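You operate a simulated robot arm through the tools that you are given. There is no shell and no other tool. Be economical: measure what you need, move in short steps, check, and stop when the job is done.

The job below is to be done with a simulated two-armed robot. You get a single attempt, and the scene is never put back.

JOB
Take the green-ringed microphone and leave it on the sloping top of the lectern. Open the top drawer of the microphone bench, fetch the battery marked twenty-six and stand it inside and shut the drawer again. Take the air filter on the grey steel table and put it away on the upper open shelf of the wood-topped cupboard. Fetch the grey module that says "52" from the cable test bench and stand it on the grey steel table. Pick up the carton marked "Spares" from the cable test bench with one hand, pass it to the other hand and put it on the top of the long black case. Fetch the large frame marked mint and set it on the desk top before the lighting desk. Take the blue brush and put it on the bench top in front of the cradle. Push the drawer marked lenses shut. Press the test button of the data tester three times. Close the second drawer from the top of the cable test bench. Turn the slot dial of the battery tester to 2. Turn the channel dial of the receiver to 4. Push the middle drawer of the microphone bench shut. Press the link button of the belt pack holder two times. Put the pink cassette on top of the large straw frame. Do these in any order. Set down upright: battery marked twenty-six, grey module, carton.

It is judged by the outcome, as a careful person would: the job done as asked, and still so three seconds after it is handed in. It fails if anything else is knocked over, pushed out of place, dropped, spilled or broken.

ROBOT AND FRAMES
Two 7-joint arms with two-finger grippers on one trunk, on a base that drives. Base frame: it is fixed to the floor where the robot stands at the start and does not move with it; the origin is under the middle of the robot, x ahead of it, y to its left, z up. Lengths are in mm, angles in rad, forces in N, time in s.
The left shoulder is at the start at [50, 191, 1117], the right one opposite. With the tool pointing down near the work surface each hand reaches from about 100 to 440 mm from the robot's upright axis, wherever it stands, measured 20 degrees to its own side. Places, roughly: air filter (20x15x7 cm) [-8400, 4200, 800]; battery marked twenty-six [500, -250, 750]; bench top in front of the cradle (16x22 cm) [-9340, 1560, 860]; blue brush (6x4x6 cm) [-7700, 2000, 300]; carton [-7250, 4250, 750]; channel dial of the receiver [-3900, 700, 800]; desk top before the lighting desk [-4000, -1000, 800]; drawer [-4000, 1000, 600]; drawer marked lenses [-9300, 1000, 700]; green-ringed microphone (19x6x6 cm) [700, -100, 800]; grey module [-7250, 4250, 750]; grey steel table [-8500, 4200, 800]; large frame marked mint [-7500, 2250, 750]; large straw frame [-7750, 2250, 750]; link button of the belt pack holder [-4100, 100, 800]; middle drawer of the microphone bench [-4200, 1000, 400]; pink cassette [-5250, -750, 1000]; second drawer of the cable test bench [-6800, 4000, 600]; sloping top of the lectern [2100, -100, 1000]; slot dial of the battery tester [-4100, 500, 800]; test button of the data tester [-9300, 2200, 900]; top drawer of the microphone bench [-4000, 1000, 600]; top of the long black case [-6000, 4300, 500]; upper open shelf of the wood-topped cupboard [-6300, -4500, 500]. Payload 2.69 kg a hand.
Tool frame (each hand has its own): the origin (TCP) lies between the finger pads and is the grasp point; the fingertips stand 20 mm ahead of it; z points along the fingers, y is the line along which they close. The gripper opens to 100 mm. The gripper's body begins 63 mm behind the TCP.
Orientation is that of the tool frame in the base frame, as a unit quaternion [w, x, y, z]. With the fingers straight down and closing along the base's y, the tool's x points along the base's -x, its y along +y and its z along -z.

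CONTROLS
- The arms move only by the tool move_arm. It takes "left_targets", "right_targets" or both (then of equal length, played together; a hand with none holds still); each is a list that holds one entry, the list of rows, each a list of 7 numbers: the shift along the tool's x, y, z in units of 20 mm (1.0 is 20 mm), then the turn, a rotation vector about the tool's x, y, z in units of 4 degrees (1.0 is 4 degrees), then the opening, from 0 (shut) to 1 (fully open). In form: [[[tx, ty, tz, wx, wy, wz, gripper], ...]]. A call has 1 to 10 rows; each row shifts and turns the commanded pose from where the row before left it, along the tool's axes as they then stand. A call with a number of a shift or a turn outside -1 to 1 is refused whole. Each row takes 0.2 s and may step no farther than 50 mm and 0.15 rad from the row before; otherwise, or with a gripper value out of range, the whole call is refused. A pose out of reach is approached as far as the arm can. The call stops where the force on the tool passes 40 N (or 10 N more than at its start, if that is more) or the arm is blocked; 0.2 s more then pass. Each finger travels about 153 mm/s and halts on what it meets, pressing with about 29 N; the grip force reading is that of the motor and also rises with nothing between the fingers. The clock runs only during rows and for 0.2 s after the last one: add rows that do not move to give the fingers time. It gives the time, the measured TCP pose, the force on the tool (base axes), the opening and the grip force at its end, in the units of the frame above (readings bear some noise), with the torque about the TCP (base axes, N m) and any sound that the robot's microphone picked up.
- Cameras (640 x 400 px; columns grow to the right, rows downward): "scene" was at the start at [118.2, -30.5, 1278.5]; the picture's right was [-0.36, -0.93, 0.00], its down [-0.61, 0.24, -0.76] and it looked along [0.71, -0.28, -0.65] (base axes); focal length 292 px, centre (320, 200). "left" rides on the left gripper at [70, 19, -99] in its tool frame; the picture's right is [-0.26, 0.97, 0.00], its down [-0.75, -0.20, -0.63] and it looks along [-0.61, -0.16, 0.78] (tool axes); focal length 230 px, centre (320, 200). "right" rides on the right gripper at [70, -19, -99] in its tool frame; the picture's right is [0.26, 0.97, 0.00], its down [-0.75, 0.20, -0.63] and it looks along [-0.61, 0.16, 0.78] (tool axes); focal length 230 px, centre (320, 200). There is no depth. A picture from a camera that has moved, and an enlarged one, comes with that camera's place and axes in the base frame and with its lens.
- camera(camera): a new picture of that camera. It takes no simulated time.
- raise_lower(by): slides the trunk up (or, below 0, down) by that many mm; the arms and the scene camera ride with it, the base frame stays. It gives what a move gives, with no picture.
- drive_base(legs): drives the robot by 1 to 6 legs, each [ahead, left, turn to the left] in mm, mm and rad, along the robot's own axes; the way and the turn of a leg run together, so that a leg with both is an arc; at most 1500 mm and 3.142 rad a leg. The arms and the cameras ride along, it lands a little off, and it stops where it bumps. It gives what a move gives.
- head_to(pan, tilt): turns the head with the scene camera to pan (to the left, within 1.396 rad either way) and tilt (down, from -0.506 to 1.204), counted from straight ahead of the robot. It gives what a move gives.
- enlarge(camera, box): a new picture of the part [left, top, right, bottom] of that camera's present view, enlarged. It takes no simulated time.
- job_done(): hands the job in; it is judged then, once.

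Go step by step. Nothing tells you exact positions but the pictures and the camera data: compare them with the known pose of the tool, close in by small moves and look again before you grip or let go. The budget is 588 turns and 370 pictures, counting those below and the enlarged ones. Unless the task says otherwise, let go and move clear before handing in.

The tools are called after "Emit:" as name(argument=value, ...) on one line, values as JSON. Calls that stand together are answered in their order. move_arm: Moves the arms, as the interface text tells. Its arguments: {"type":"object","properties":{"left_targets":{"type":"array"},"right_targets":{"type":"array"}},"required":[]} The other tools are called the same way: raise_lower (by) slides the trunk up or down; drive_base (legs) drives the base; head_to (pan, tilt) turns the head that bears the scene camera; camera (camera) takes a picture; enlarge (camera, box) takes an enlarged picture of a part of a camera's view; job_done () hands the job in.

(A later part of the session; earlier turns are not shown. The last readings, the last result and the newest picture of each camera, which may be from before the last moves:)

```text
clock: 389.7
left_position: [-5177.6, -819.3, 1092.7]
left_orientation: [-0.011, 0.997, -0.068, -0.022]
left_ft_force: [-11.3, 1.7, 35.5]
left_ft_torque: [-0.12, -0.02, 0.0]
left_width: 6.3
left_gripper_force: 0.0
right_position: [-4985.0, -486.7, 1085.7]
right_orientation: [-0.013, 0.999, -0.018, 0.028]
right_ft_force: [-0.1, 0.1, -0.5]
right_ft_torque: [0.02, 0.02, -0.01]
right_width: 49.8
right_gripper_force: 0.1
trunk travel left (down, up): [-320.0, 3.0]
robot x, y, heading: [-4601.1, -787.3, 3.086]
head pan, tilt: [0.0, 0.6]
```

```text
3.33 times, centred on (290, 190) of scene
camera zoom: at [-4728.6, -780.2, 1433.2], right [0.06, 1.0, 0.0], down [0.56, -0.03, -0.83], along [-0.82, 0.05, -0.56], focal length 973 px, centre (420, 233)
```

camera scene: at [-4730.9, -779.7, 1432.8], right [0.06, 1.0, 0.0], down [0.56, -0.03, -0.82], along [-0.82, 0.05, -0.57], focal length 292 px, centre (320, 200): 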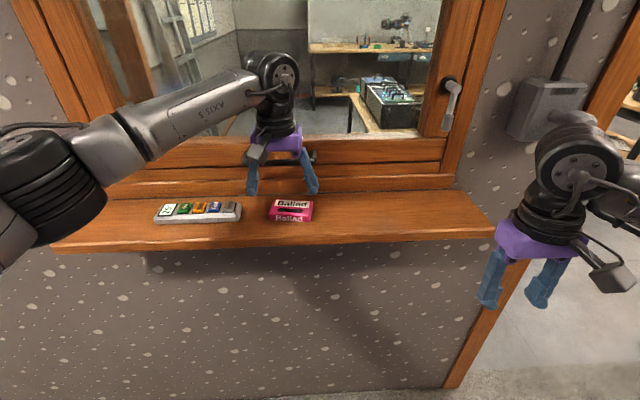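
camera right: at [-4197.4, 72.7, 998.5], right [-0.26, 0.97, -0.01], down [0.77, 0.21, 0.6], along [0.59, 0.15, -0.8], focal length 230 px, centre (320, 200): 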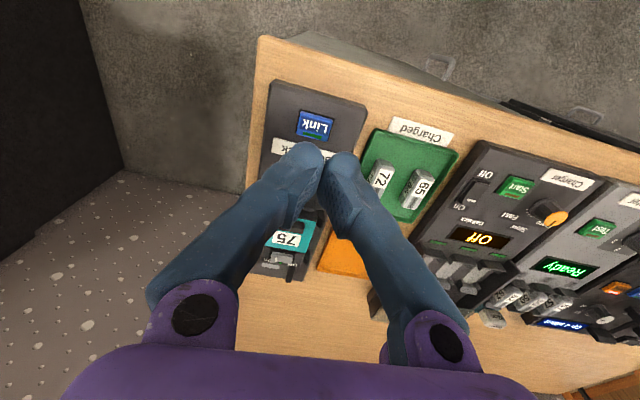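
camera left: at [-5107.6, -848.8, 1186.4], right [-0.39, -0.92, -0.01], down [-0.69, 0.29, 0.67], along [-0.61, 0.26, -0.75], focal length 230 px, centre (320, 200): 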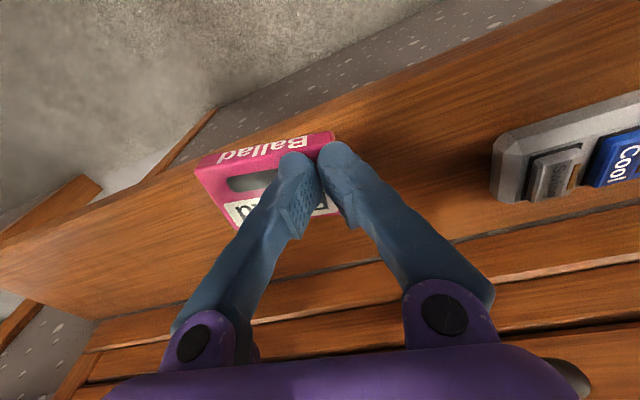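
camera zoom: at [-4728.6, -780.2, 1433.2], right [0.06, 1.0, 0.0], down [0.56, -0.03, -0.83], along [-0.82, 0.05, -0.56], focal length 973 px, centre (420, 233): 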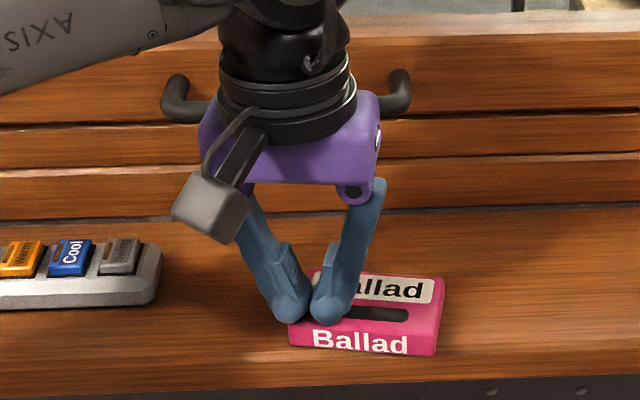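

Dragged successfully. Lift, open and rotate the gripper 90° to grip across the short side.

Emit:
move_arm(left_targets=[[[0, 0, -0.6, 0, 0, 0, 0.1], [0, 0, -1, 0, 0, 0, 0.5], [0, 0, -1, 0, 0, 0, 0.8], [0, 0, -1, 0, 0, -1, 0.8], [0, 0, 0, 0, 0, -1, 0.8], [0, 0, 0, 0, 0, -1, 0.8], [0, 0, 0, 0, 0, -1, 0.8], [0, 0, 0, 0, 0, -1, 0.8], [0, 0, 0, 0, 0, -1, 0.8], [0, 0, 0, 0, 0, -1, 0.8]]])

Emit:
move_arm(left_targets=[[[0, 0, 0, 0, 0, -1, 0.8], [0, 0, 0, 0, 0, -1, 0.8], [0, 0, 0, 0, 0, -1, 0.8], [0, 0, 0, 0, 0, -1, 0.8], [0, 0, 0, 0, 0, -1, 0.8], [0, 0, 0, 0, 0, -1, 0.8], [0, 0, 0, 0, 0, -1, 0.8], [0, 0, 0, 0, 0, -1, 0.8], [0, 0, 0, 0, 0, -1, 0.8], [0, 0, 0, 0, 0, -1, 0.8]]])

Emit:
move_arm(left_targets=[[[-1, 0, 0, 0, 0, -1, 0.8], [-0.6, 0, 0, 0, 0, -1, 0.8], [0, 0, 0, 0, 0, -1, 0.8], [0, 0, 0, 0, 0, -1, 0.8], [0, 0, 0, 0, 0, -1, 0.8], [0, 0, 0, 0, 0, -0.5, 0.8]]])

Emit:
camera(camera="left")

Emit:
enlarge(camera="scene", box=[210, 130, 370, 250])

```text
clock: 391.9
left_position: [-5174.9, -822.5, 1158.7]
left_orientation: [-0.013, 0.985, 0.174, -0.015]
left_ft_force: [-0.5, -0.8, 0.9]
left_ft_torque: [0.02, 0.02, 0.03]
left_width: 80.0
left_gripper_force: 0.1
right_position: [-4986.0, -487.3, 1084.7]
right_orientation: [-0.013, 0.999, -0.017, 0.028]
right_ft_force: [-0.6, 1.4, 0.2]
right_ft_torque: [0.02, 0.01, 0.02]
right_width: 50.2
right_gripper_force: 0.0
trunk travel left (down, up): [-320.0, 3.0]
robot x, y, heading: [-4602.2, -789.5, 3.088]
head pan, tilt: [0.0, 0.6]
```

```text
clock: 394.1
left_position: [-5175.0, -822.3, 1160.0]
left_orientation: [-0.018, 0.865, 0.501, -0.009]
left_ft_force: [0.7, 0.0, 0.7]
left_ft_torque: [0.02, 0.0, 0.0]
left_width: 80.2
left_gripper_force: 0.0
right_position: [-4987.5, -486.3, 1084.6]
right_orientation: [-0.014, 0.999, -0.019, 0.029]
right_ft_force: [0.3, -0.5, 0.2]
right_ft_torque: [-0.01, 0.01, 0.02]
right_width: 50.1
right_gripper_force: 0.1
trunk travel left (down, up): [-320.0, 3.0]
robot x, y, heading: [-4600.0, -787.3, 3.088]
head pan, tilt: [0.0, 0.6]
```

```text
clock: 395.5
left_position: [-5191.3, -848.1, 1159.4]
left_orientation: [-0.019, 0.754, 0.657, -0.006]
left_ft_force: [0.4, -0.6, 0.7]
left_ft_torque: [0.02, -0.01, 0.01]
left_width: 79.7
left_gripper_force: 0.2
right_position: [-4985.3, -486.5, 1085.3]
right_orientation: [-0.013, 0.999, -0.018, 0.029]
right_ft_force: [0.5, -0.9, -0.2]
right_ft_torque: [-0.02, 0.0, 0.0]
right_width: 50.1
right_gripper_force: 0.0
trunk travel left (down, up): [-320.0, 3.0]
robot x, y, heading: [-4602.3, -785.9, 3.09]
head pan, tilt: [0.0, 0.6]
```

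```text
220 pictures are left
camera left: at [-5159.9, -783.7, 1257.7], right [0.92, -0.39, -0.04], down [-0.28, -0.73, 0.62], along [-0.27, -0.56, -0.78], focal length 230 px, centre (320, 200)
```

left: 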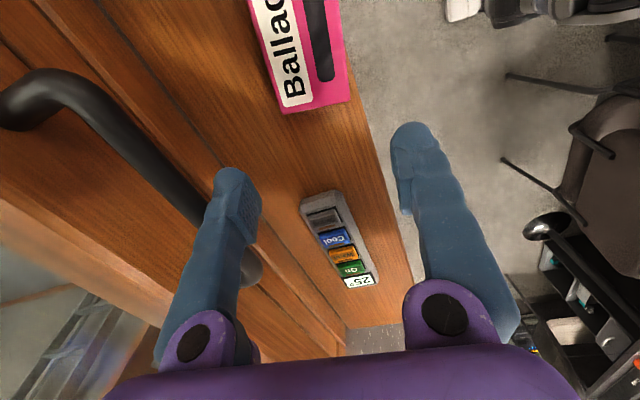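

```text
3.33 times, centred on (290, 190) of scene
camera zoom: at [-4730.7, -780.8, 1432.8], right [0.05, 1.0, 0.0], down [0.56, -0.03, -0.83], along [-0.82, 0.05, -0.56], focal length 973 px, centre (420, 233)
```

zoom: 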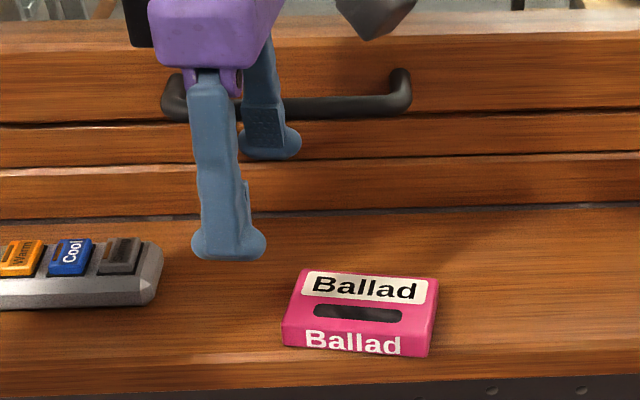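

Emit:
move_arm(left_targets=[[[1, 0.23, 0.3, 0, 0, 0, 0.8], [1, 0.23, 0.4, 0, 0, 0, 0.8], [1, 0.24, 0.4, 0, 0, 0, 0.8]]])

Emit:
camera(camera="left")

Emit:
enlarge(camera="scene", box=[210, 130, 370, 250])

```text
clock: 396.3
left_position: [-5170.0, -790.7, 1137.5]
left_orientation: [-0.019, 0.754, 0.656, -0.006]
left_ft_force: [0.9, 0.4, 0.3]
left_ft_torque: [0.01, 0.02, 0.02]
left_width: 79.8
left_gripper_force: 0.1
right_position: [-4986.8, -486.3, 1084.0]
right_orientation: [-0.013, 0.999, -0.019, 0.029]
right_ft_force: [-0.2, 0.0, 0.5]
right_ft_torque: [-0.01, 0.01, -0.03]
right_width: 50.0
right_gripper_force: 0.1
trunk travel left (down, up): [-320.0, 3.0]
robot x, y, heading: [-4599.2, -784.9, 3.092]
head pan, tilt: [0.0, 0.6]
```

```text
218 pictures are left
camera left: at [-5138.4, -723.8, 1236.1], right [0.92, -0.39, -0.04], down [-0.28, -0.73, 0.62], along [-0.27, -0.56, -0.78], focal length 230 px, centre (320, 200)
```

left: 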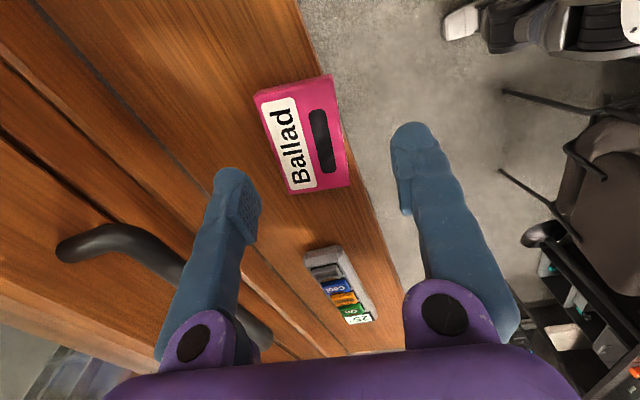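

```text
3.33 times, centred on (290, 190) of scene
camera zoom: at [-4730.6, -780.1, 1432.8], right [0.06, 1.0, 0.0], down [0.56, -0.03, -0.83], along [-0.82, 0.05, -0.56], focal length 973 px, centre (420, 233)
```

zoom: 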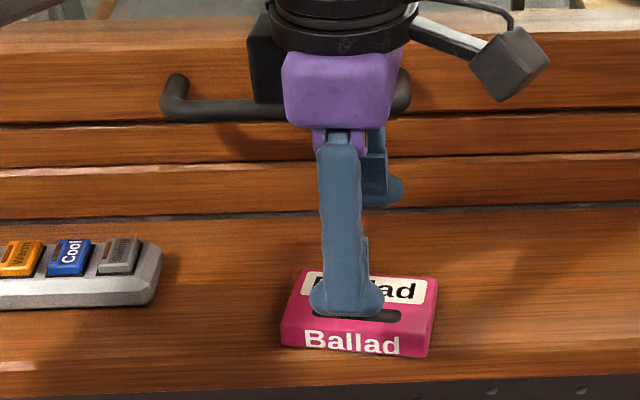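

Shift 8 mm toward the wall and descend to TCP≈1077, then close.

Emit:
move_arm(left_targets=[[[0.3, -0.4, 0.8, 0, 0, 0, 0.85], [0, 0, 0.8, 0, 0, 0, 0.85], [0, 0, 0.6, 0, 0, 0, 0.85], [0, 0, 0.4, 0, 0, 0, 0.85], [0, 0, 0.4, 0, 0, 0, 0.85]]])

Emit:
camera(camera="left")

Emit:
enlarge(camera="scene", box=[210, 130, 370, 250])

```text
clock: 397.5
left_position: [-5178.7, -785.0, 1078.8]
left_orientation: [-0.018, 0.754, 0.656, -0.006]
left_ft_force: [0.2, 0.0, 0.5]
left_ft_torque: [-0.02, 0.04, 0.02]
left_width: 85.2
left_gripper_force: 0.0
right_position: [-4985.5, -487.1, 1085.4]
right_orientation: [-0.013, 0.999, -0.018, 0.029]
right_ft_force: [0.4, -0.6, -0.2]
right_ft_torque: [0.0, 0.02, 0.0]
right_width: 49.8
right_gripper_force: 0.1
trunk travel left (down, up): [-320.0, 3.0]
robot x, y, heading: [-4601.3, -786.9, 3.089]
head pan, tilt: [0.0, 0.6]
```

```text
216 pictures are left
camera left: at [-5147.8, -718.3, 1176.5], right [0.92, -0.39, -0.04], down [-0.28, -0.73, 0.62], along [-0.27, -0.56, -0.78], focal length 230 px, centre (320, 200)
```

left: 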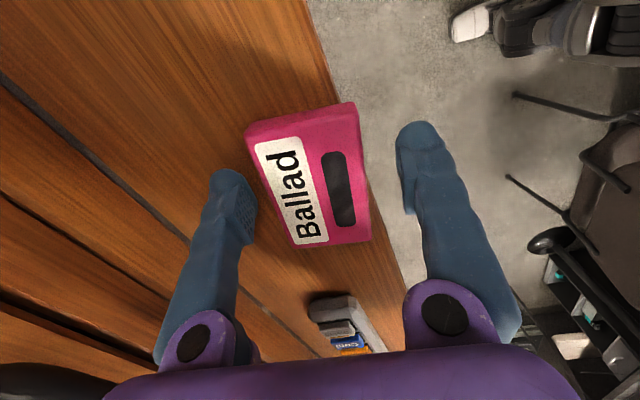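

```text
3.33 times, centred on (290, 190) of scene
camera zoom: at [-4730.8, -780.8, 1432.8], right [0.05, 1.0, 0.0], down [0.56, -0.03, -0.82], along [-0.82, 0.05, -0.57], focal length 973 px, centre (420, 233)
```

zoom: 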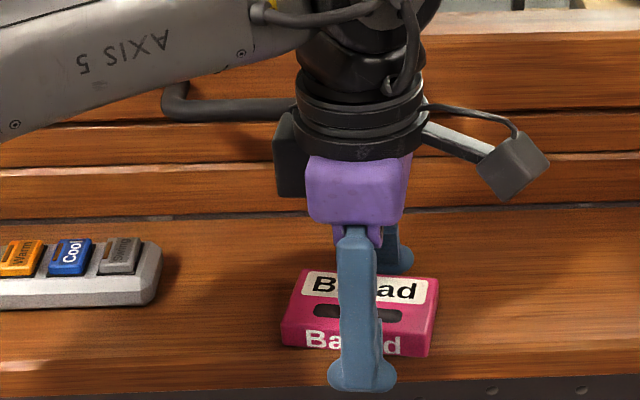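

Fingers straddle the cassette. Lower a touch and close.

Emit:
move_arm(left_targets=[[[0, 0, 0.2, 0, 0, 0, 0.85], [0, 0, 0, 0, 0, 0, 0.4], [0, 0, 0, 0, 0, 0, 0.4], [0, 0, 0, 0, 0, 0, 0.4]]])

Emit:
camera(camera="left")

```text
clock: 398.5
left_position: [-5179.8, -784.8, 1077.1]
left_orientation: [-0.022, 0.754, 0.657, -0.008]
left_ft_force: [-10.2, -0.9, 23.7]
left_ft_torque: [-0.02, 0.99, -0.03]
left_width: 55.0
left_gripper_force: 29.3
right_position: [-4985.5, -486.7, 1084.8]
right_orientation: [-0.013, 0.999, -0.017, 0.028]
right_ft_force: [-0.4, 0.2, 0.3]
right_ft_torque: [0.03, 0.0, -0.02]
right_width: 49.8
right_gripper_force: 0.0
trunk travel left (down, up): [-320.0, 3.0]
robot x, y, heading: [-4600.4, -789.3, 3.093]
head pan, tilt: [0.0, 0.6]
```

```text
214 pictures are left
camera left: at [-5148.0, -718.2, 1174.8], right [0.92, -0.39, -0.04], down [-0.28, -0.73, 0.62], along [-0.28, -0.56, -0.78], focal length 230 px, centre (320, 200)
```

left: 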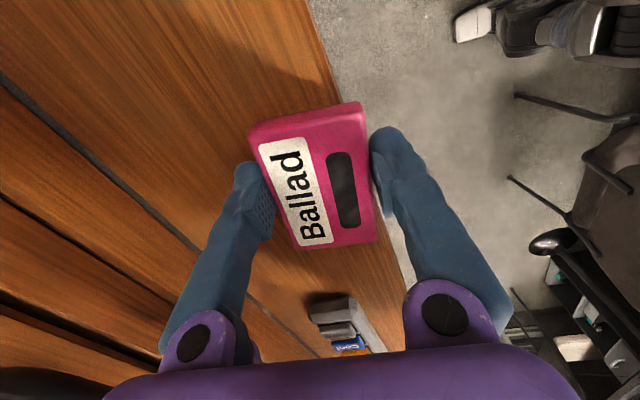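

Emit:
move_arm(left_targets=[[[0, 0, -0.4, 0, 0, 0, 0.4], [0, 0, -0.8, 0, 0, 0, 0.4], [0, 0, -1, 0, 0, 0, 0.4], [0, 0, -1, 0, 0, 0, 0.4]]])

Emit:
camera(camera="scene")

```text
clock: 399.5
left_position: [-5175.2, -785.0, 1137.4]
left_orientation: [-0.017, 0.755, 0.656, -0.006]
left_ft_force: [0.0, -0.5, -0.6]
left_ft_torque: [0.02, 0.0, 0.01]
left_width: 55.2
left_gripper_force: 28.5
right_position: [-4986.2, -486.4, 1085.2]
right_orientation: [-0.013, 0.999, -0.018, 0.029]
right_ft_force: [-0.5, -0.2, 0.2]
right_ft_torque: [-0.02, 0.04, 0.03]
right_width: 49.8
right_gripper_force: 0.0
trunk travel left (down, up): [-320.0, 3.0]
robot x, y, heading: [-4600.3, -791.2, 3.089]
head pan, tilt: [0.0, 0.6]
```

```text
213 pictures are left
camera scene: at [-4730.3, -780.7, 1432.8], right [0.06, 1.0, 0.0], down [0.56, -0.03, -0.83], along [-0.82, 0.05, -0.56], focal length 292 px, centre (320, 200)
```

scene: 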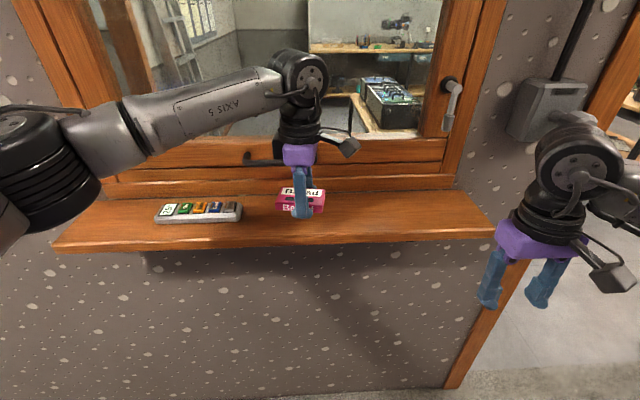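

Cassette held. Retract and return to the store doorway (centre y≈370).

Emit:
move_arm(left_targets=[[[0, 1, -0.2, 0, 0, 0, 0.4], [0, 1, -0.2, 0, 0, 0, 0.4], [0, 1, -0.2, 0, 0, 0, 0.4], [0, 1, -0.2, 0, 0, 0, 0.4], [0, 1, -0.2, 0, 0, 0, 0.4], [0, 1, -0.2, 0, 0, 0, 0.4], [0, 1, -0.2, 0, 0, 0, 0.4], [0, 1, -0.2, 0, 0, 0, 0.4]]])

Emit:
drive_base(legs=[[0, -1175, 0.05]])

Emit:
head_to(pan=0, tilt=0.5)

Emit:
camera(camera="scene")

```text
clock: 401.3
left_position: [-5016.7, -806.9, 1164.2]
left_orientation: [-0.019, 0.754, 0.656, -0.006]
left_ft_force: [0.0, -0.7, -0.6]
left_ft_torque: [0.02, -0.02, 0.03]
left_width: 55.1
left_gripper_force: 28.8
right_position: [-4985.9, -486.3, 1085.2]
right_orientation: [-0.014, 0.999, -0.018, 0.029]
right_ft_force: [-0.7, 0.1, 0.0]
right_ft_torque: [0.02, -0.01, 0.0]
right_width: 50.0
right_gripper_force: 0.1
trunk travel left (down, up): [-320.0, 3.0]
robot x, y, heading: [-4602.5, -788.1, 3.088]
head pan, tilt: [0.0, 0.6]
```

```text
clock: 412.0
left_position: [-4973.8, 365.3, 1163.8]
left_orientation: [-0.018, 0.742, 0.67, -0.006]
left_ft_force: [-0.1, 0.1, -0.3]
left_ft_torque: [0.01, 0.02, -0.03]
left_width: 54.5
left_gripper_force: 29.3
right_position: [-4955.1, 688.3, 1085.0]
right_orientation: [-0.015, 0.999, 0.002, 0.029]
right_ft_force: [-0.4, -0.2, -0.6]
right_ft_torque: [0.0, -0.01, -0.01]
right_width: 50.2
right_gripper_force: 0.1
trunk travel left (down, up): [-320.0, 3.0]
robot x, y, heading: [-4555.8, 402.7, 3.129]
head pan, tilt: [0.0, 0.6]
```

```text
clock: 412.6
left_position: [-4972.8, 365.6, 1162.7]
left_orientation: [-0.018, 0.741, 0.671, -0.006]
left_ft_force: [0.1, 0.3, -1.5]
left_ft_torque: [-0.03, 0.0, -0.01]
left_width: 54.6
left_gripper_force: 28.6
right_position: [-4954.3, 687.7, 1085.1]
right_orientation: [-0.015, 0.999, 0.001, 0.03]
right_ft_force: [-0.8, 0.1, 1.1]
right_ft_torque: [-0.02, -0.01, 0.01]
right_width: 50.1
right_gripper_force: 0.0
trunk travel left (down, up): [-320.0, 3.0]
robot x, y, heading: [-4558.7, 402.2, 3.128]
head pan, tilt: [0.0, 0.499]
```

```text
212 pictures are left
camera scene: at [-4691.1, 404.5, 1441.9], right [0.02, 1.0, 0.0], down [0.48, -0.01, -0.88], along [-0.88, 0.01, -0.48], focal length 292 px, centre (320, 200)
```

scene: 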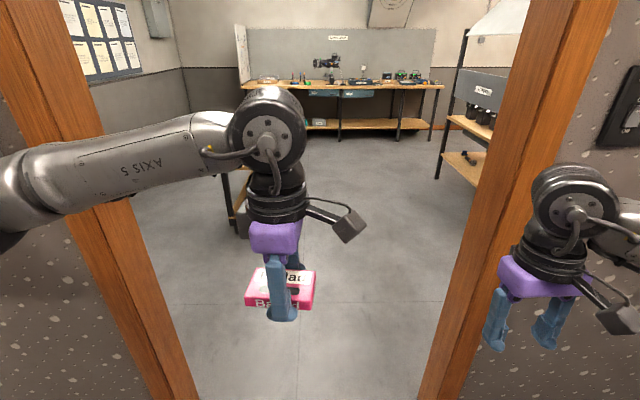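

Doorway spans y≈-150–874. Extend the arms forward a bit to narrow, centre at y≈362, and drive through.

Emit:
move_arm(left_targets=[[[0, -1, 0, 0, 0, 0, 0.4], [0, -1, 0, 0, 0, 0, 0.4], [0, -1, 0, 0, 0, 0, 0.4], [0, -1, 0, 0, 0, 0, 0.4], [0, -1, 0, 0, 0, 0, 0.4], [0, -1, 0, 0, 0, 0, 0.4], [0, -1, 0, 0, 0, 0, 0.4], [0, -1, 0, 0, 0, 0, 0.4]]], right_targets=[[[-1, 0.5, -0.3, 0, 0, 0, 0.5], [-1, 0.5, -0.3, 0, 0, 0, 0.5], [-1, 0.5, -0.3, 0, 0, 0, 0.5], [-1, 0.5, -0.3, 0, 0, 0, 0.5], [-1, 0.5, -0.3, 0, 0, 0, 0.5], [-1, 0.5, -0.3, 0, 0, 0, 0.5], [-1, 0.5, -0.3, 0, 0, 0, 0.5], [-1, 0.5, -0.3, 0, 0, 0, 0.5]]])

Emit:
drive_base(legs=[[0, 40, 0.012], [1350, 0, 0]])

Emit:
head_to(pan=-0.7, tilt=0.35)

Emit:
camera(camera="scene")

Emit:
head_to(pan=0.7, tilt=0.35)

Emit:
camera(camera="scene")

```text
clock: 414.4
left_position: [-5131.4, 379.9, 1168.5]
left_orientation: [-0.019, 0.742, 0.67, -0.006]
left_ft_force: [-0.2, 0.4, 0.0]
left_ft_torque: [0.0, -0.01, -0.03]
left_width: 54.8
left_gripper_force: 28.9
right_position: [-5120.1, 607.3, 1121.7]
right_orientation: [-0.014, 1.0, 0.002, 0.028]
right_ft_force: [-0.3, -0.1, 0.0]
right_ft_torque: [0.01, 0.01, 0.04]
right_width: 49.9
right_gripper_force: 0.1
trunk travel left (down, up): [-320.0, 3.0]
robot x, y, heading: [-4560.0, 403.1, 3.127]
head pan, tilt: [0.0, 0.499]
```

```text
clock: 421.9
left_position: [-6492.3, 341.8, 1170.0]
left_orientation: [-0.018, 0.738, 0.674, -0.006]
left_ft_force: [0.4, 0.8, -0.7]
left_ft_torque: [-0.01, 0.0, -0.01]
left_width: 54.5
left_gripper_force: 29.1
right_position: [-6480.4, 569.1, 1122.4]
right_orientation: [-0.015, 0.999, 0.006, 0.029]
right_ft_force: [0.6, 0.1, -0.2]
right_ft_torque: [0.03, 0.0, 0.01]
right_width: 49.9
right_gripper_force: 0.1
trunk travel left (down, up): [-320.0, 3.0]
robot x, y, heading: [-5917.0, 366.7, 3.132]
head pan, tilt: [0.0, 0.499]
```

```text
clock: 422.9
left_position: [-6491.5, 342.6, 1169.7]
left_orientation: [-0.017, 0.738, 0.674, -0.006]
left_ft_force: [0.3, -0.3, -0.4]
left_ft_torque: [0.01, 0.03, 0.01]
left_width: 54.3
left_gripper_force: 29.0
right_position: [-6481.0, 567.8, 1122.1]
right_orientation: [-0.014, 0.999, 0.007, 0.029]
right_ft_force: [0.2, 0.7, -0.3]
right_ft_torque: [0.01, -0.03, -0.02]
right_width: 49.9
right_gripper_force: 0.1
trunk travel left (down, up): [-320.0, 3.0]
robot x, y, heading: [-5918.6, 369.7, 3.132]
head pan, tilt: [-0.7, 0.351]
```

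```text
211 pictures are left
camera scene: at [-6031.1, 430.0, 1455.6], right [0.65, 0.76, 0.0], down [0.26, -0.22, -0.94], along [-0.71, 0.61, -0.34], focal length 292 px, centre (320, 200)
```

scene: 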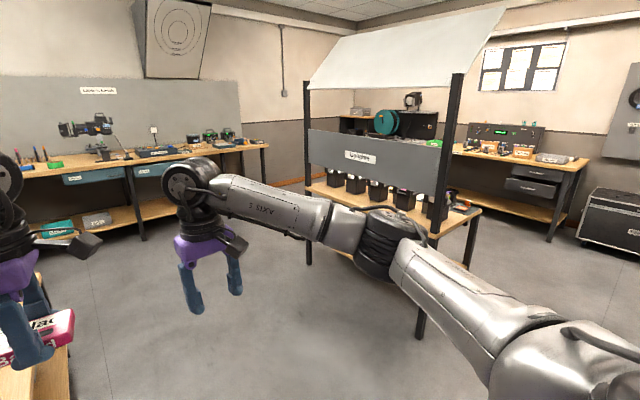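

```text
clock: 424.5
left_position: [-6491.9, 342.6, 1168.8]
left_orientation: [-0.018, 0.739, 0.674, -0.006]
left_ft_force: [-0.3, 0.1, -0.2]
left_ft_torque: [-0.01, -0.01, -0.01]
left_width: 54.8
left_gripper_force: 29.2
right_position: [-6479.1, 568.1, 1122.7]
right_orientation: [-0.014, 0.999, 0.007, 0.029]
right_ft_force: [0.0, -0.1, -0.3]
right_ft_torque: [0.01, 0.0, 0.03]
right_width: 50.1
right_gripper_force: 0.1
trunk travel left (down, up): [-320.0, 3.0]
robot x, y, heading: [-5920.9, 375.3, 3.132]
head pan, tilt: [0.7, 0.351]
```

```text
210 pictures are left
camera scene: at [-6031.8, 310.2, 1455.6], right [-0.64, 0.77, 0.0], down [0.26, 0.22, -0.94], along [-0.72, -0.6, -0.34], focal length 292 px, centre (320, 200)
```

scene: 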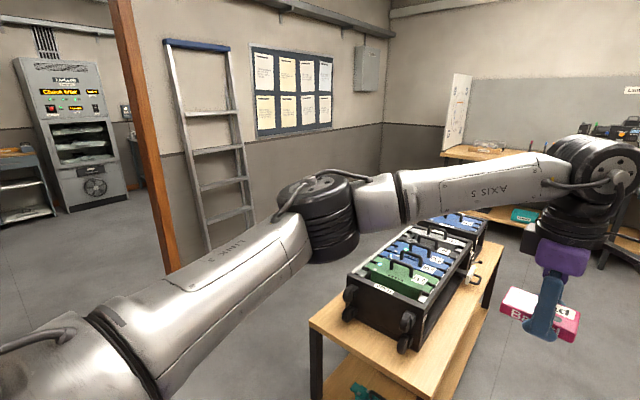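

The workshop: hooded bench ahead-right (filters/frames), far bench along x≈-9300, benches along y≈4200. Zoom in on the hooded bench.

Emit:
head_to(pan=-0.75, tilt=0.3)

Emit:
enlarge(camera="scene", box=[270, 90, 590, 290])

Emit:
enlarge(camera="scene", box=[0, 60, 330, 270])

```text
clock: 426.0
left_position: [-6491.1, 342.5, 1170.0]
left_orientation: [-0.019, 0.739, 0.674, -0.007]
left_ft_force: [0.1, 0.0, -1.6]
left_ft_torque: [-0.02, 0.0, -0.03]
left_width: 54.8
left_gripper_force: 28.8
right_position: [-6480.4, 568.4, 1122.1]
right_orientation: [-0.014, 0.999, 0.007, 0.029]
right_ft_force: [-0.3, 0.4, -0.2]
right_ft_torque: [0.01, -0.02, 0.01]
right_width: 50.0
right_gripper_force: 0.0
trunk travel left (down, up): [-320.0, 3.0]
robot x, y, heading: [-5920.8, 369.9, 3.138]
head pan, tilt: [-0.75, 0.3]
```

```text
2.00 times, centred on (430, 190) of scene
camera zoom: at [-6028.1, 433.7, 1460.3], right [0.69, 0.73, 0.0], down [0.22, -0.2, -0.96], along [-0.69, 0.66, -0.3], focal length 584 px, centre (100, 220)
```

zoom: 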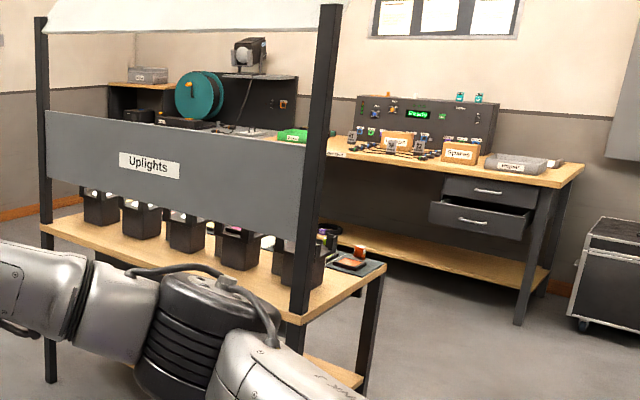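

```text
1.90 times, centred on (165, 165) of scene
camera zoom: at [-6028.1, 433.7, 1460.3], right [0.69, 0.73, 0.0], down [0.22, -0.2, -0.96], along [-0.69, 0.66, -0.3], focal length 556 px, centre (615, 267)
```

zoom: 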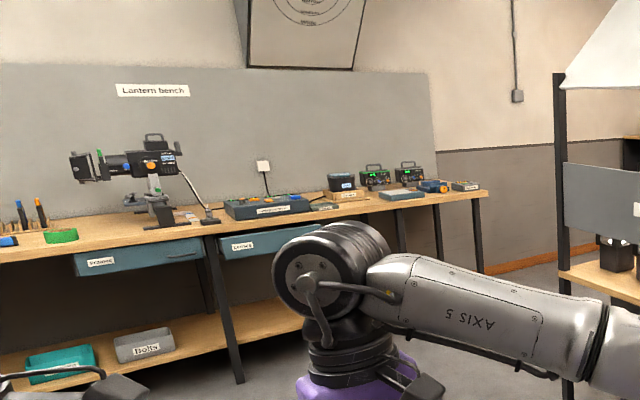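

The uplights bench spans x≈-7812…-6670, y≈1777–2333, its open side facing +y; the cable test bench front is at y≈3912. I go around its +x end to the aisle at y≈2900.

Emit:
drive_base(legs=[[0, 0, -1.565], [1400, 0, 0], [1100, 0, 0]])

Emit:
head_to(pan=0.6, tilt=0.45)

Emit:
camera(camera="scene")

```text
clock: 442.0
left_position: [-6001.9, 3425.4, 1170.0]
left_orientation: [-0.017, 0.999, -0.03, 0.009]
left_ft_force: [-0.2, -1.1, -0.5]
left_ft_torque: [0.01, -0.02, 0.05]
left_width: 54.9
left_gripper_force: 29.4
right_position: [-5775.0, 3421.5, 1122.2]
right_orientation: [0.01, 0.722, -0.691, 0.03]
right_ft_force: [-0.6, 0.1, -0.9]
right_ft_torque: [-0.02, -0.01, 0.03]
right_width: 50.5
right_gripper_force: 0.0
trunk travel left (down, up): [-320.0, 3.0]
robot x, y, heading: [-5954.0, 2853.8, 1.599]
head pan, tilt: [-0.75, 0.3]
```

```text
clock: 443.5
left_position: [-6003.4, 3425.0, 1169.6]
left_orientation: [-0.018, 0.999, -0.03, 0.008]
left_ft_force: [0.1, 0.3, -0.2]
left_ft_torque: [-0.02, 0.0, 0.05]
left_width: 54.5
left_gripper_force: 29.2
right_position: [-5775.6, 3420.8, 1122.7]
right_orientation: [0.01, 0.723, -0.691, 0.03]
right_ft_force: [-0.2, 0.3, -0.1]
right_ft_torque: [-0.03, 0.01, 0.03]
right_width: 50.2
right_gripper_force: 0.0
trunk travel left (down, up): [-320.0, 3.0]
robot x, y, heading: [-5955.6, 2858.0, 1.596]
head pan, tilt: [0.6, 0.45]
```

```text
207 pictures are left
camera scene: at [-6012.7, 2969.5, 1446.4], right [0.81, 0.59, 0.0], down [0.25, -0.35, -0.9], along [-0.53, 0.73, -0.44], focal length 292 px, centre (320, 200)
```

scene: 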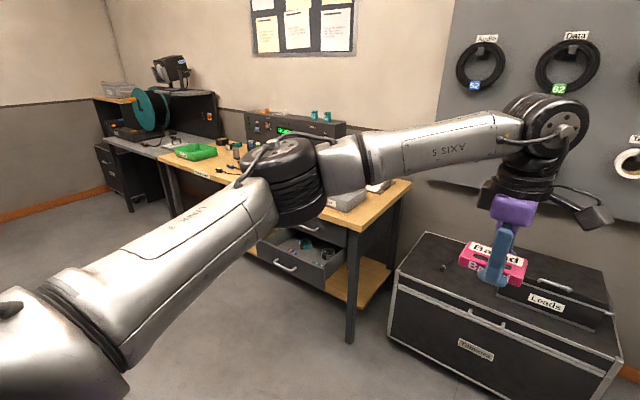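

Turn and drive along the aisle to x≈-7550, then face the uplights bench's open side (-y).

Emit:
drive_base(legs=[[0, 60, 1.545], [1450, 0, 0], [130, 0, 0], [0, 0, 1.57]])

Emit:
head_to(pan=0.0, tilt=0.6)

Emit:
camera(camera="scene")

```text
clock: 459.0
left_position: [-7511.3, 2240.8, 1169.6]
left_orientation: [-0.008, 0.035, 0.999, -0.019]
left_ft_force: [-0.5, -0.4, -1.5]
left_ft_torque: [0.01, -0.01, 0.04]
left_width: 54.9
left_gripper_force: 28.7
right_position: [-7738.1, 2247.0, 1121.8]
right_orientation: [-0.03, 0.695, 0.718, 0.01]
right_ft_force: [0.4, -0.5, 0.5]
right_ft_torque: [0.01, -0.01, 0.01]
right_width: 50.0
right_gripper_force: 0.1
trunk travel left (down, up): [-320.0, 3.0]
robot x, y, heading: [-7550.9, 2812.5, -1.554]
head pan, tilt: [0.6, 0.45]
```

```text
clock: 460.0
left_position: [-7512.6, 2240.2, 1169.8]
left_orientation: [-0.008, 0.035, 0.999, -0.018]
left_ft_force: [0.9, 0.5, -0.6]
left_ft_torque: [0.02, 0.01, -0.02]
left_width: 54.7
left_gripper_force: 29.2
right_position: [-7738.2, 2246.7, 1122.9]
right_orientation: [-0.031, 0.695, 0.719, 0.01]
right_ft_force: [1.0, 0.1, 0.5]
right_ft_torque: [-0.02, -0.02, 0.0]
right_width: 50.1
right_gripper_force: 0.0
trunk travel left (down, up): [-320.0, 3.0]
robot x, y, heading: [-7552.0, 2809.1, -1.554]
head pan, tilt: [0.0, 0.6]
```

```text
206 pictures are left
camera scene: at [-7549.7, 2683.6, 1432.8], right [-1.0, -0.02, 0.0], down [-0.01, 0.56, -0.83], along [0.01, -0.83, -0.56], focal length 292 px, centre (320, 200)
```

scene: 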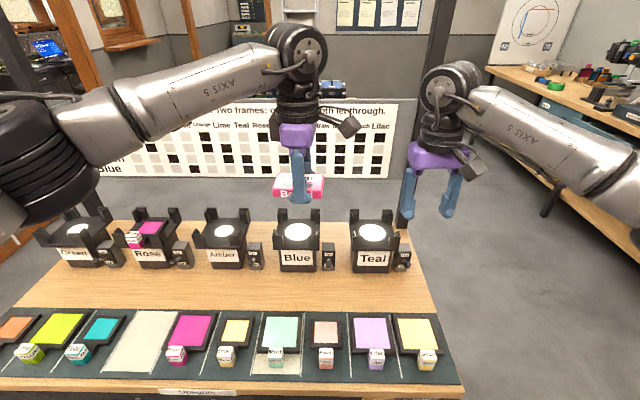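

The colour frames lie along the near edge. Zoom in.

Emit:
enlarge(camera="scene", box=[150, 290, 480, 400])

Emit:
enlarge(camera="scene", box=[60, 90, 400, 230])

```text
1.94 times, centred on (315, 345) of scene
camera zoom: at [-7549.7, 2683.6, 1432.8], right [-1.0, -0.02, 0.0], down [-0.01, 0.56, -0.83], along [0.01, -0.83, -0.56], focal length 566 px, centre (330, -81)
```

zoom: 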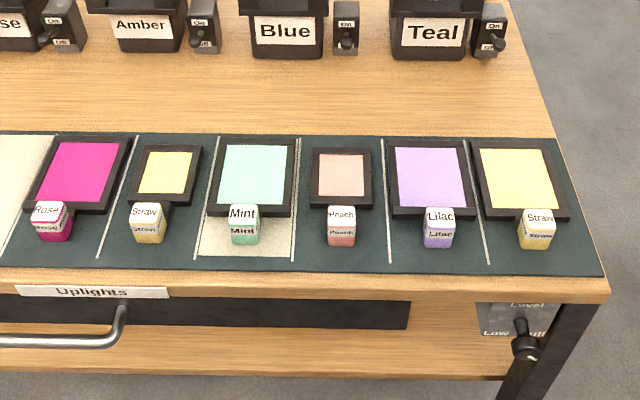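

```text
1.88 times, centred on (230, 160) of scene
camera zoom: at [-7549.7, 2683.6, 1432.8], right [-1.0, -0.02, 0.0], down [-0.01, 0.56, -0.83], along [0.01, -0.83, -0.56], focal length 550 px, centre (489, 275)
```

zoom: 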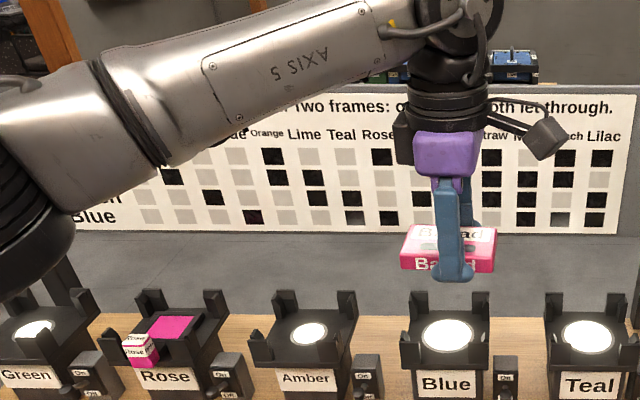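

The large straw frame (far right) is centred at about (-7780, 2272), large mint at about (-7500, …). Slide right so the cassette is above the straw frame, and lower it partway.

Emit:
drive_base(legs=[[0, -270, 0]])

Emit:
move_arm(left_targets=[[[0, 0.2, 1, 0, 0, 0, 0.4], [0, 0.2, 1, 0, 0, 0, 0.4], [0, 0.2, 1, 0, 0, 0, 0.4], [0, 0.2, 1, 0, 0, 0, 0.4], [0, 0.2, 1, 0, 0, 0, 0.4], [0, 0, 1, 0, 0, 0, 0.4], [0, 0, 1, 0, 0, 0, 0.4], [0, 0, 1, 0, 0, 0, 0.4], [0, 0, 1, 0, 0, 0, 0.4], [0, 0, 1, 0, 0, 0, 0.4]]])

Emit:
head_to(pan=0.05, tilt=0.85)

Emit:
camera(camera="scene")

Emit:
camera(camera="left")

```text
clock: 463.0
left_position: [-7787.7, 2235.5, 1169.8]
left_orientation: [-0.008, 0.033, 0.999, -0.017]
left_ft_force: [-0.1, -0.3, -0.2]
left_ft_torque: [0.0, 0.01, 0.01]
left_width: 54.6
left_gripper_force: 29.3
right_position: [-8013.2, 2241.8, 1121.7]
right_orientation: [-0.031, 0.694, 0.719, 0.009]
right_ft_force: [0.3, 0.1, 0.1]
right_ft_torque: [0.02, 0.0, 0.0]
right_width: 50.0
right_gripper_force: 0.2
trunk travel left (down, up): [-320.0, 3.0]
robot x, y, heading: [-7827.7, 2809.2, -1.551]
head pan, tilt: [0.0, 0.6]
```

```text
clock: 465.2
left_position: [-7789.3, 2248.7, 968.3]
left_orientation: [-0.008, 0.033, 0.999, -0.017]
left_ft_force: [-0.2, -0.1, -1.4]
left_ft_torque: [0.01, 0.03, 0.01]
left_width: 54.7
left_gripper_force: 28.9
right_position: [-8013.5, 2241.0, 1120.8]
right_orientation: [-0.031, 0.694, 0.719, 0.01]
right_ft_force: [0.8, -0.1, 0.8]
right_ft_torque: [0.02, 0.0, -0.01]
right_width: 50.0
right_gripper_force: 0.2
trunk travel left (down, up): [-320.0, 3.0]
robot x, y, heading: [-7825.5, 2806.4, -1.551]
head pan, tilt: [0.0, 0.6]
```

```text
clock: 466.0
left_position: [-7788.7, 2248.6, 970.6]
left_orientation: [-0.009, 0.034, 0.999, -0.018]
left_ft_force: [0.4, 0.7, -1.7]
left_ft_torque: [-0.02, -0.01, 0.0]
left_width: 54.7
left_gripper_force: 28.9
right_position: [-8013.1, 2241.9, 1122.7]
right_orientation: [-0.03, 0.694, 0.72, 0.01]
right_ft_force: [0.3, -1.4, -0.2]
right_ft_torque: [-0.01, 0.01, 0.03]
right_width: 50.0
right_gripper_force: 0.0
trunk travel left (down, up): [-320.0, 3.0]
robot x, y, heading: [-7824.7, 2808.0, -1.549]
head pan, tilt: [0.051, 0.85]
```

```text
203 pictures are left
camera scene: at [-7820.9, 2689.5, 1412.0], right [-1.0, -0.07, 0.0], down [-0.05, 0.75, -0.66], along [0.04, -0.66, -0.75], focal length 292 px, centre (320, 200)
```

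scene: 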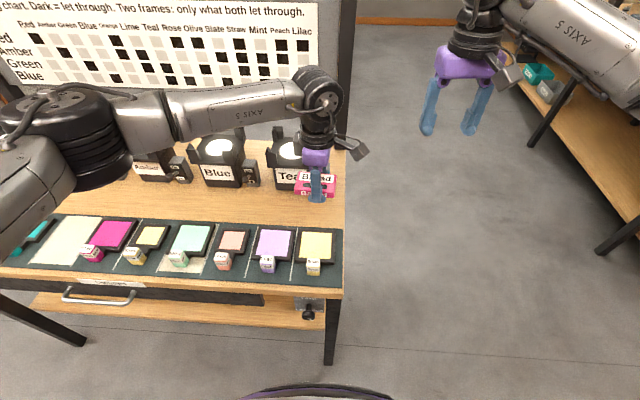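

```text
202 pictures are left
camera left: at [-7856.0, 2277.2, 1068.1], right [0.32, 0.95, -0.04], down [0.75, -0.23, 0.62], along [0.58, -0.23, -0.78], focal length 230 px, centre (320, 200)
```

left: 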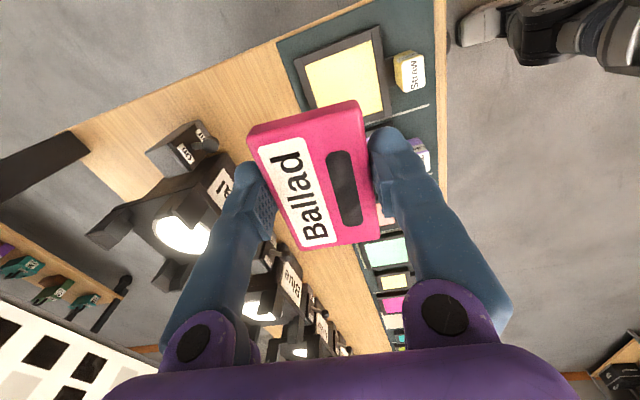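

Emit:
move_arm(left_targets=[[[0, 0.3, 1, 0, 0, 0, 0.4], [0, 0.3, 1, 0, 0, 0, 0.4], [0, 0.3, 1, 0, 0, 0, 0.4], [0, 0.3, 1, 0, 0, 0, 0.4], [0, 0, 1, 0, 0, 0, 0.4], [0, 0, 1, 0, 0, 0, 0.4]]])

Emit:
camera(camera="left")

Emit:
enlarge(camera="scene", box=[240, 160, 400, 290])

```text
clock: 467.4
left_position: [-7789.9, 2268.7, 848.9]
left_orientation: [-0.008, 0.033, 0.999, -0.017]
left_ft_force: [0.3, 0.4, 0.4]
left_ft_torque: [-0.01, 0.0, -0.01]
left_width: 54.7
left_gripper_force: 29.1
right_position: [-8012.3, 2242.7, 1121.4]
right_orientation: [-0.03, 0.694, 0.719, 0.01]
right_ft_force: [-1.5, -1.1, 0.2]
right_ft_torque: [-0.01, 0.05, 0.0]
right_width: 50.2
right_gripper_force: 0.1
trunk travel left (down, up): [-320.0, 3.0]
robot x, y, heading: [-7825.8, 2805.3, -1.554]
head pan, tilt: [0.051, 0.85]
```

```text
201 pictures are left
camera left: at [-7856.8, 2296.6, 947.3], right [0.32, 0.95, -0.04], down [0.75, -0.23, 0.62], along [0.58, -0.23, -0.78], focal length 230 px, centre (320, 200)
```

left: 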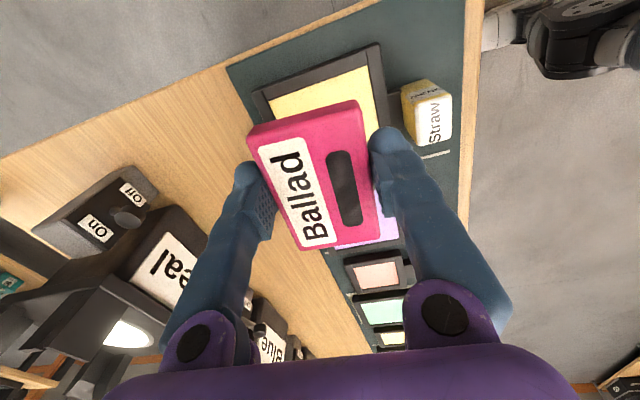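

```text
3.08 times, centred on (320, 225) of scene
camera zoom: at [-7820.9, 2689.4, 1411.9], right [-1.0, -0.07, 0.0], down [-0.05, 0.75, -0.66], along [0.04, -0.66, -0.75], focal length 899 px, centre (320, 123)
```

zoom: 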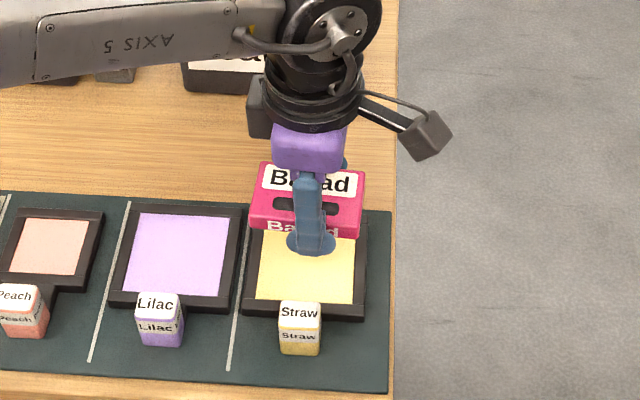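

Emit:
move_arm(left_targets=[[[0, 0.5, 0.9, 0, 0, 0, 0.4], [0, 0, 0.9, 0, 0, 0, 0.4], [0, 0, 0.6, 0, 0, 0, 0.4]]])

Emit:
enlarge(camera="scene", box=[240, 160, 400, 290])

Emit:
camera(camera="left")

```text
clock: 468.2
left_position: [-7789.0, 2275.7, 800.1]
left_orientation: [-0.008, 0.034, 0.999, -0.017]
left_ft_force: [0.4, 0.6, -1.2]
left_ft_torque: [0.04, 0.0, 0.05]
left_width: 54.6
left_gripper_force: 29.3
right_position: [-8012.7, 2241.4, 1122.0]
right_orientation: [-0.03, 0.694, 0.72, 0.011]
right_ft_force: [-0.2, 0.5, 0.1]
right_ft_torque: [0.02, -0.01, -0.01]
right_width: 49.8
right_gripper_force: 0.0
trunk travel left (down, up): [-320.0, 3.0]
robot x, y, heading: [-7823.4, 2805.5, -1.554]
head pan, tilt: [0.051, 0.85]
```

```text
3.08 times, centred on (320, 225) of scene
camera zoom: at [-7820.8, 2689.5, 1411.9], right [-1.0, -0.07, 0.0], down [-0.05, 0.75, -0.66], along [0.04, -0.66, -0.75], focal length 899 px, centre (320, 123)
```

zoom: 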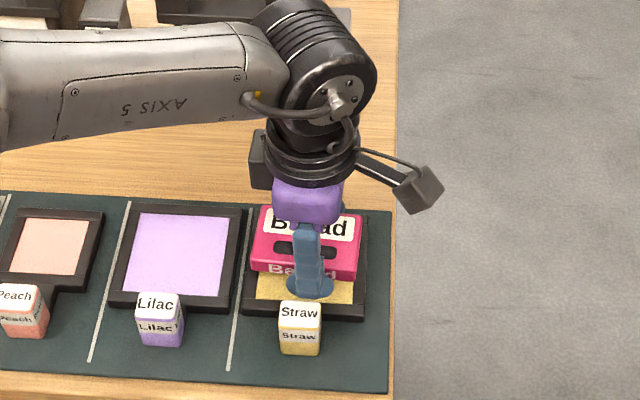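

```text
198 pictures are left
camera left: at [-7856.2, 2304.7, 898.4], right [0.32, 0.95, -0.04], down [0.75, -0.23, 0.62], along [0.58, -0.23, -0.78], focal length 230 px, centre (320, 200)
```

left: 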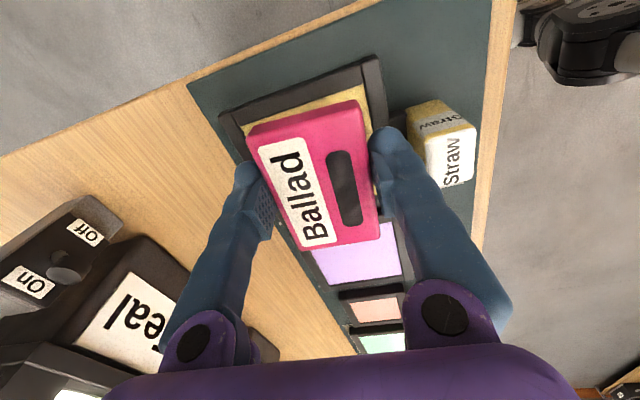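

Emit:
move_arm(left_targets=[[[0, 0.1, 0.3, 0, 0, 0, 0.4], [0, 0, 0.2, 0, 0, 0, 0.4], [0, 0, 0.15, 0, 0, 0, 0.4], [0, 0, 0.15, 0, 0, 0, 0.4]]])

```text
clock: 469.2
left_position: [-7789.1, 2278.8, 784.0]
left_orientation: [-0.008, 0.034, 0.999, -0.017]
left_ft_force: [0.2, -0.5, -0.8]
left_ft_torque: [0.0, 0.03, -0.02]
left_width: 54.4
left_gripper_force: 28.6
right_position: [-8012.5, 2241.6, 1121.9]
right_orientation: [-0.031, 0.694, 0.72, 0.01]
right_ft_force: [0.2, -0.3, 1.2]
right_ft_torque: [-0.01, 0.0, 0.0]
right_width: 50.1
right_gripper_force: 0.2
trunk travel left (down, up): [-320.0, 3.0]
robot x, y, heading: [-7829.8, 2806.4, -1.555]
head pan, tilt: [0.051, 0.85]
```

Emit:
move_arm(left_targets=[[[0, 0, 0.12, 0, 0, 0, 0.4], [0, 0, 0.12, 0, 0, 0, 0.4], [0, 0, 0.12, 0, 0, 0, 0.4], [0, 0, 0.12, 0, 0, 0, 0.4]]])

Emit:
enlarge(camera="scene", box=[240, 160, 400, 290])

```text
clock: 470.2
left_position: [-7789.7, 2278.2, 778.7]
left_orientation: [-0.009, 0.034, 0.999, -0.02]
left_ft_force: [5.5, 4.7, 28.3]
left_ft_torque: [1.09, -0.25, -0.21]
left_width: 54.6
left_gripper_force: 29.3
right_position: [-8012.7, 2244.5, 1124.7]
right_orientation: [-0.029, 0.695, 0.719, 0.009]
right_ft_force: [-0.6, -0.1, -0.3]
right_ft_torque: [-0.01, -0.01, -0.02]
right_width: 49.9
right_gripper_force: 0.0
trunk travel left (down, up): [-320.0, 3.0]
robot x, y, heading: [-7822.9, 2809.2, -1.555]
head pan, tilt: [0.051, 0.85]
```

```text
3.08 times, centred on (320, 225) of scene
camera zoom: at [-7820.6, 2692.6, 1412.8], right [-1.0, -0.07, 0.0], down [-0.05, 0.75, -0.66], along [0.04, -0.66, -0.75], focal length 899 px, centre (320, 123)
```

zoom: 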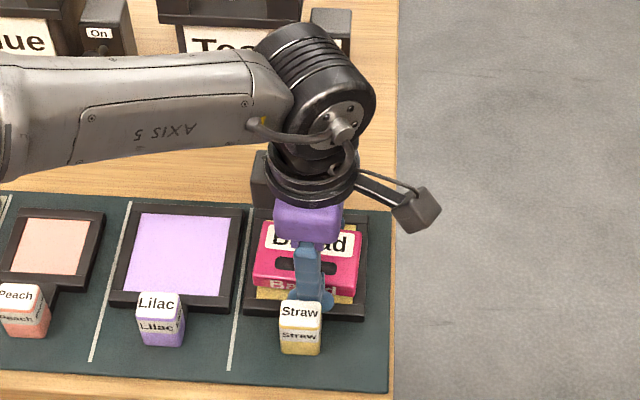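

Contact. Relieve and release gently, then rise.

Emit:
move_arm(left_targets=[[[0, 0, -0.1, 0, 0, 0, 0.4], [0, 0, 0, 0, 0, 0, 0.6], [0, 0, 0, 0, 0, 0, 0.67], [0, 0, -0.3, 0, 0, 0, 0.67], [0, 0, -0.7, 0, 0, 0, 0.67], [0, 0, -1, 0, 0, 0, 0.67], [0, 0, -1, 0, 0, 0, 0.67], [0, 0, -1, 0, 0, 0, 0.67], [0, 0, -1, 0, 0, 0, 0.67], [0, 0, -1, 0, 0, 0, 0.67]]])

Emit:
enlarge(camera="scene", box=[240, 160, 400, 290])

Emit:
camera(camera="left")

```text
clock: 472.4
left_position: [-7786.9, 2282.9, 897.6]
left_orientation: [-0.009, 0.034, 0.999, -0.017]
left_ft_force: [-0.2, -0.6, -1.2]
left_ft_torque: [0.01, 0.03, 0.0]
left_width: 67.0
left_gripper_force: 0.1
right_position: [-8012.9, 2242.2, 1122.0]
right_orientation: [-0.031, 0.694, 0.719, 0.01]
right_ft_force: [0.5, -0.3, 0.3]
right_ft_torque: [-0.01, 0.0, 0.0]
right_width: 50.0
right_gripper_force: 0.0
trunk travel left (down, up): [-320.0, 3.0]
robot x, y, heading: [-7828.0, 2812.2, -1.55]
head pan, tilt: [0.051, 0.85]
```

```text
3.08 times, centred on (320, 225) of scene
camera zoom: at [-7820.8, 2689.8, 1411.9], right [-1.0, -0.07, 0.0], down [-0.05, 0.75, -0.66], along [0.04, -0.66, -0.75], focal length 899 px, centre (320, 123)
```

zoom: 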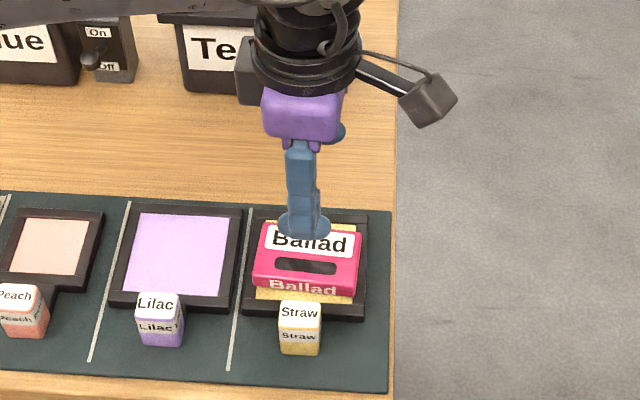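

```text
195 pictures are left
camera left: at [-7854.1, 2309.8, 995.9], right [0.32, 0.95, -0.04], down [0.75, -0.23, 0.62], along [0.58, -0.23, -0.78], focal length 230 px, centre (320, 200)
```

left: 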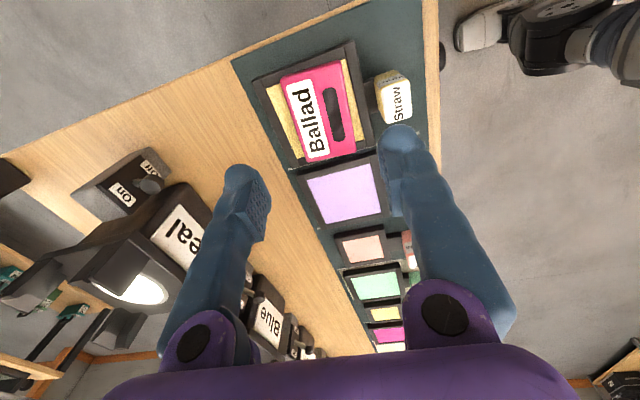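

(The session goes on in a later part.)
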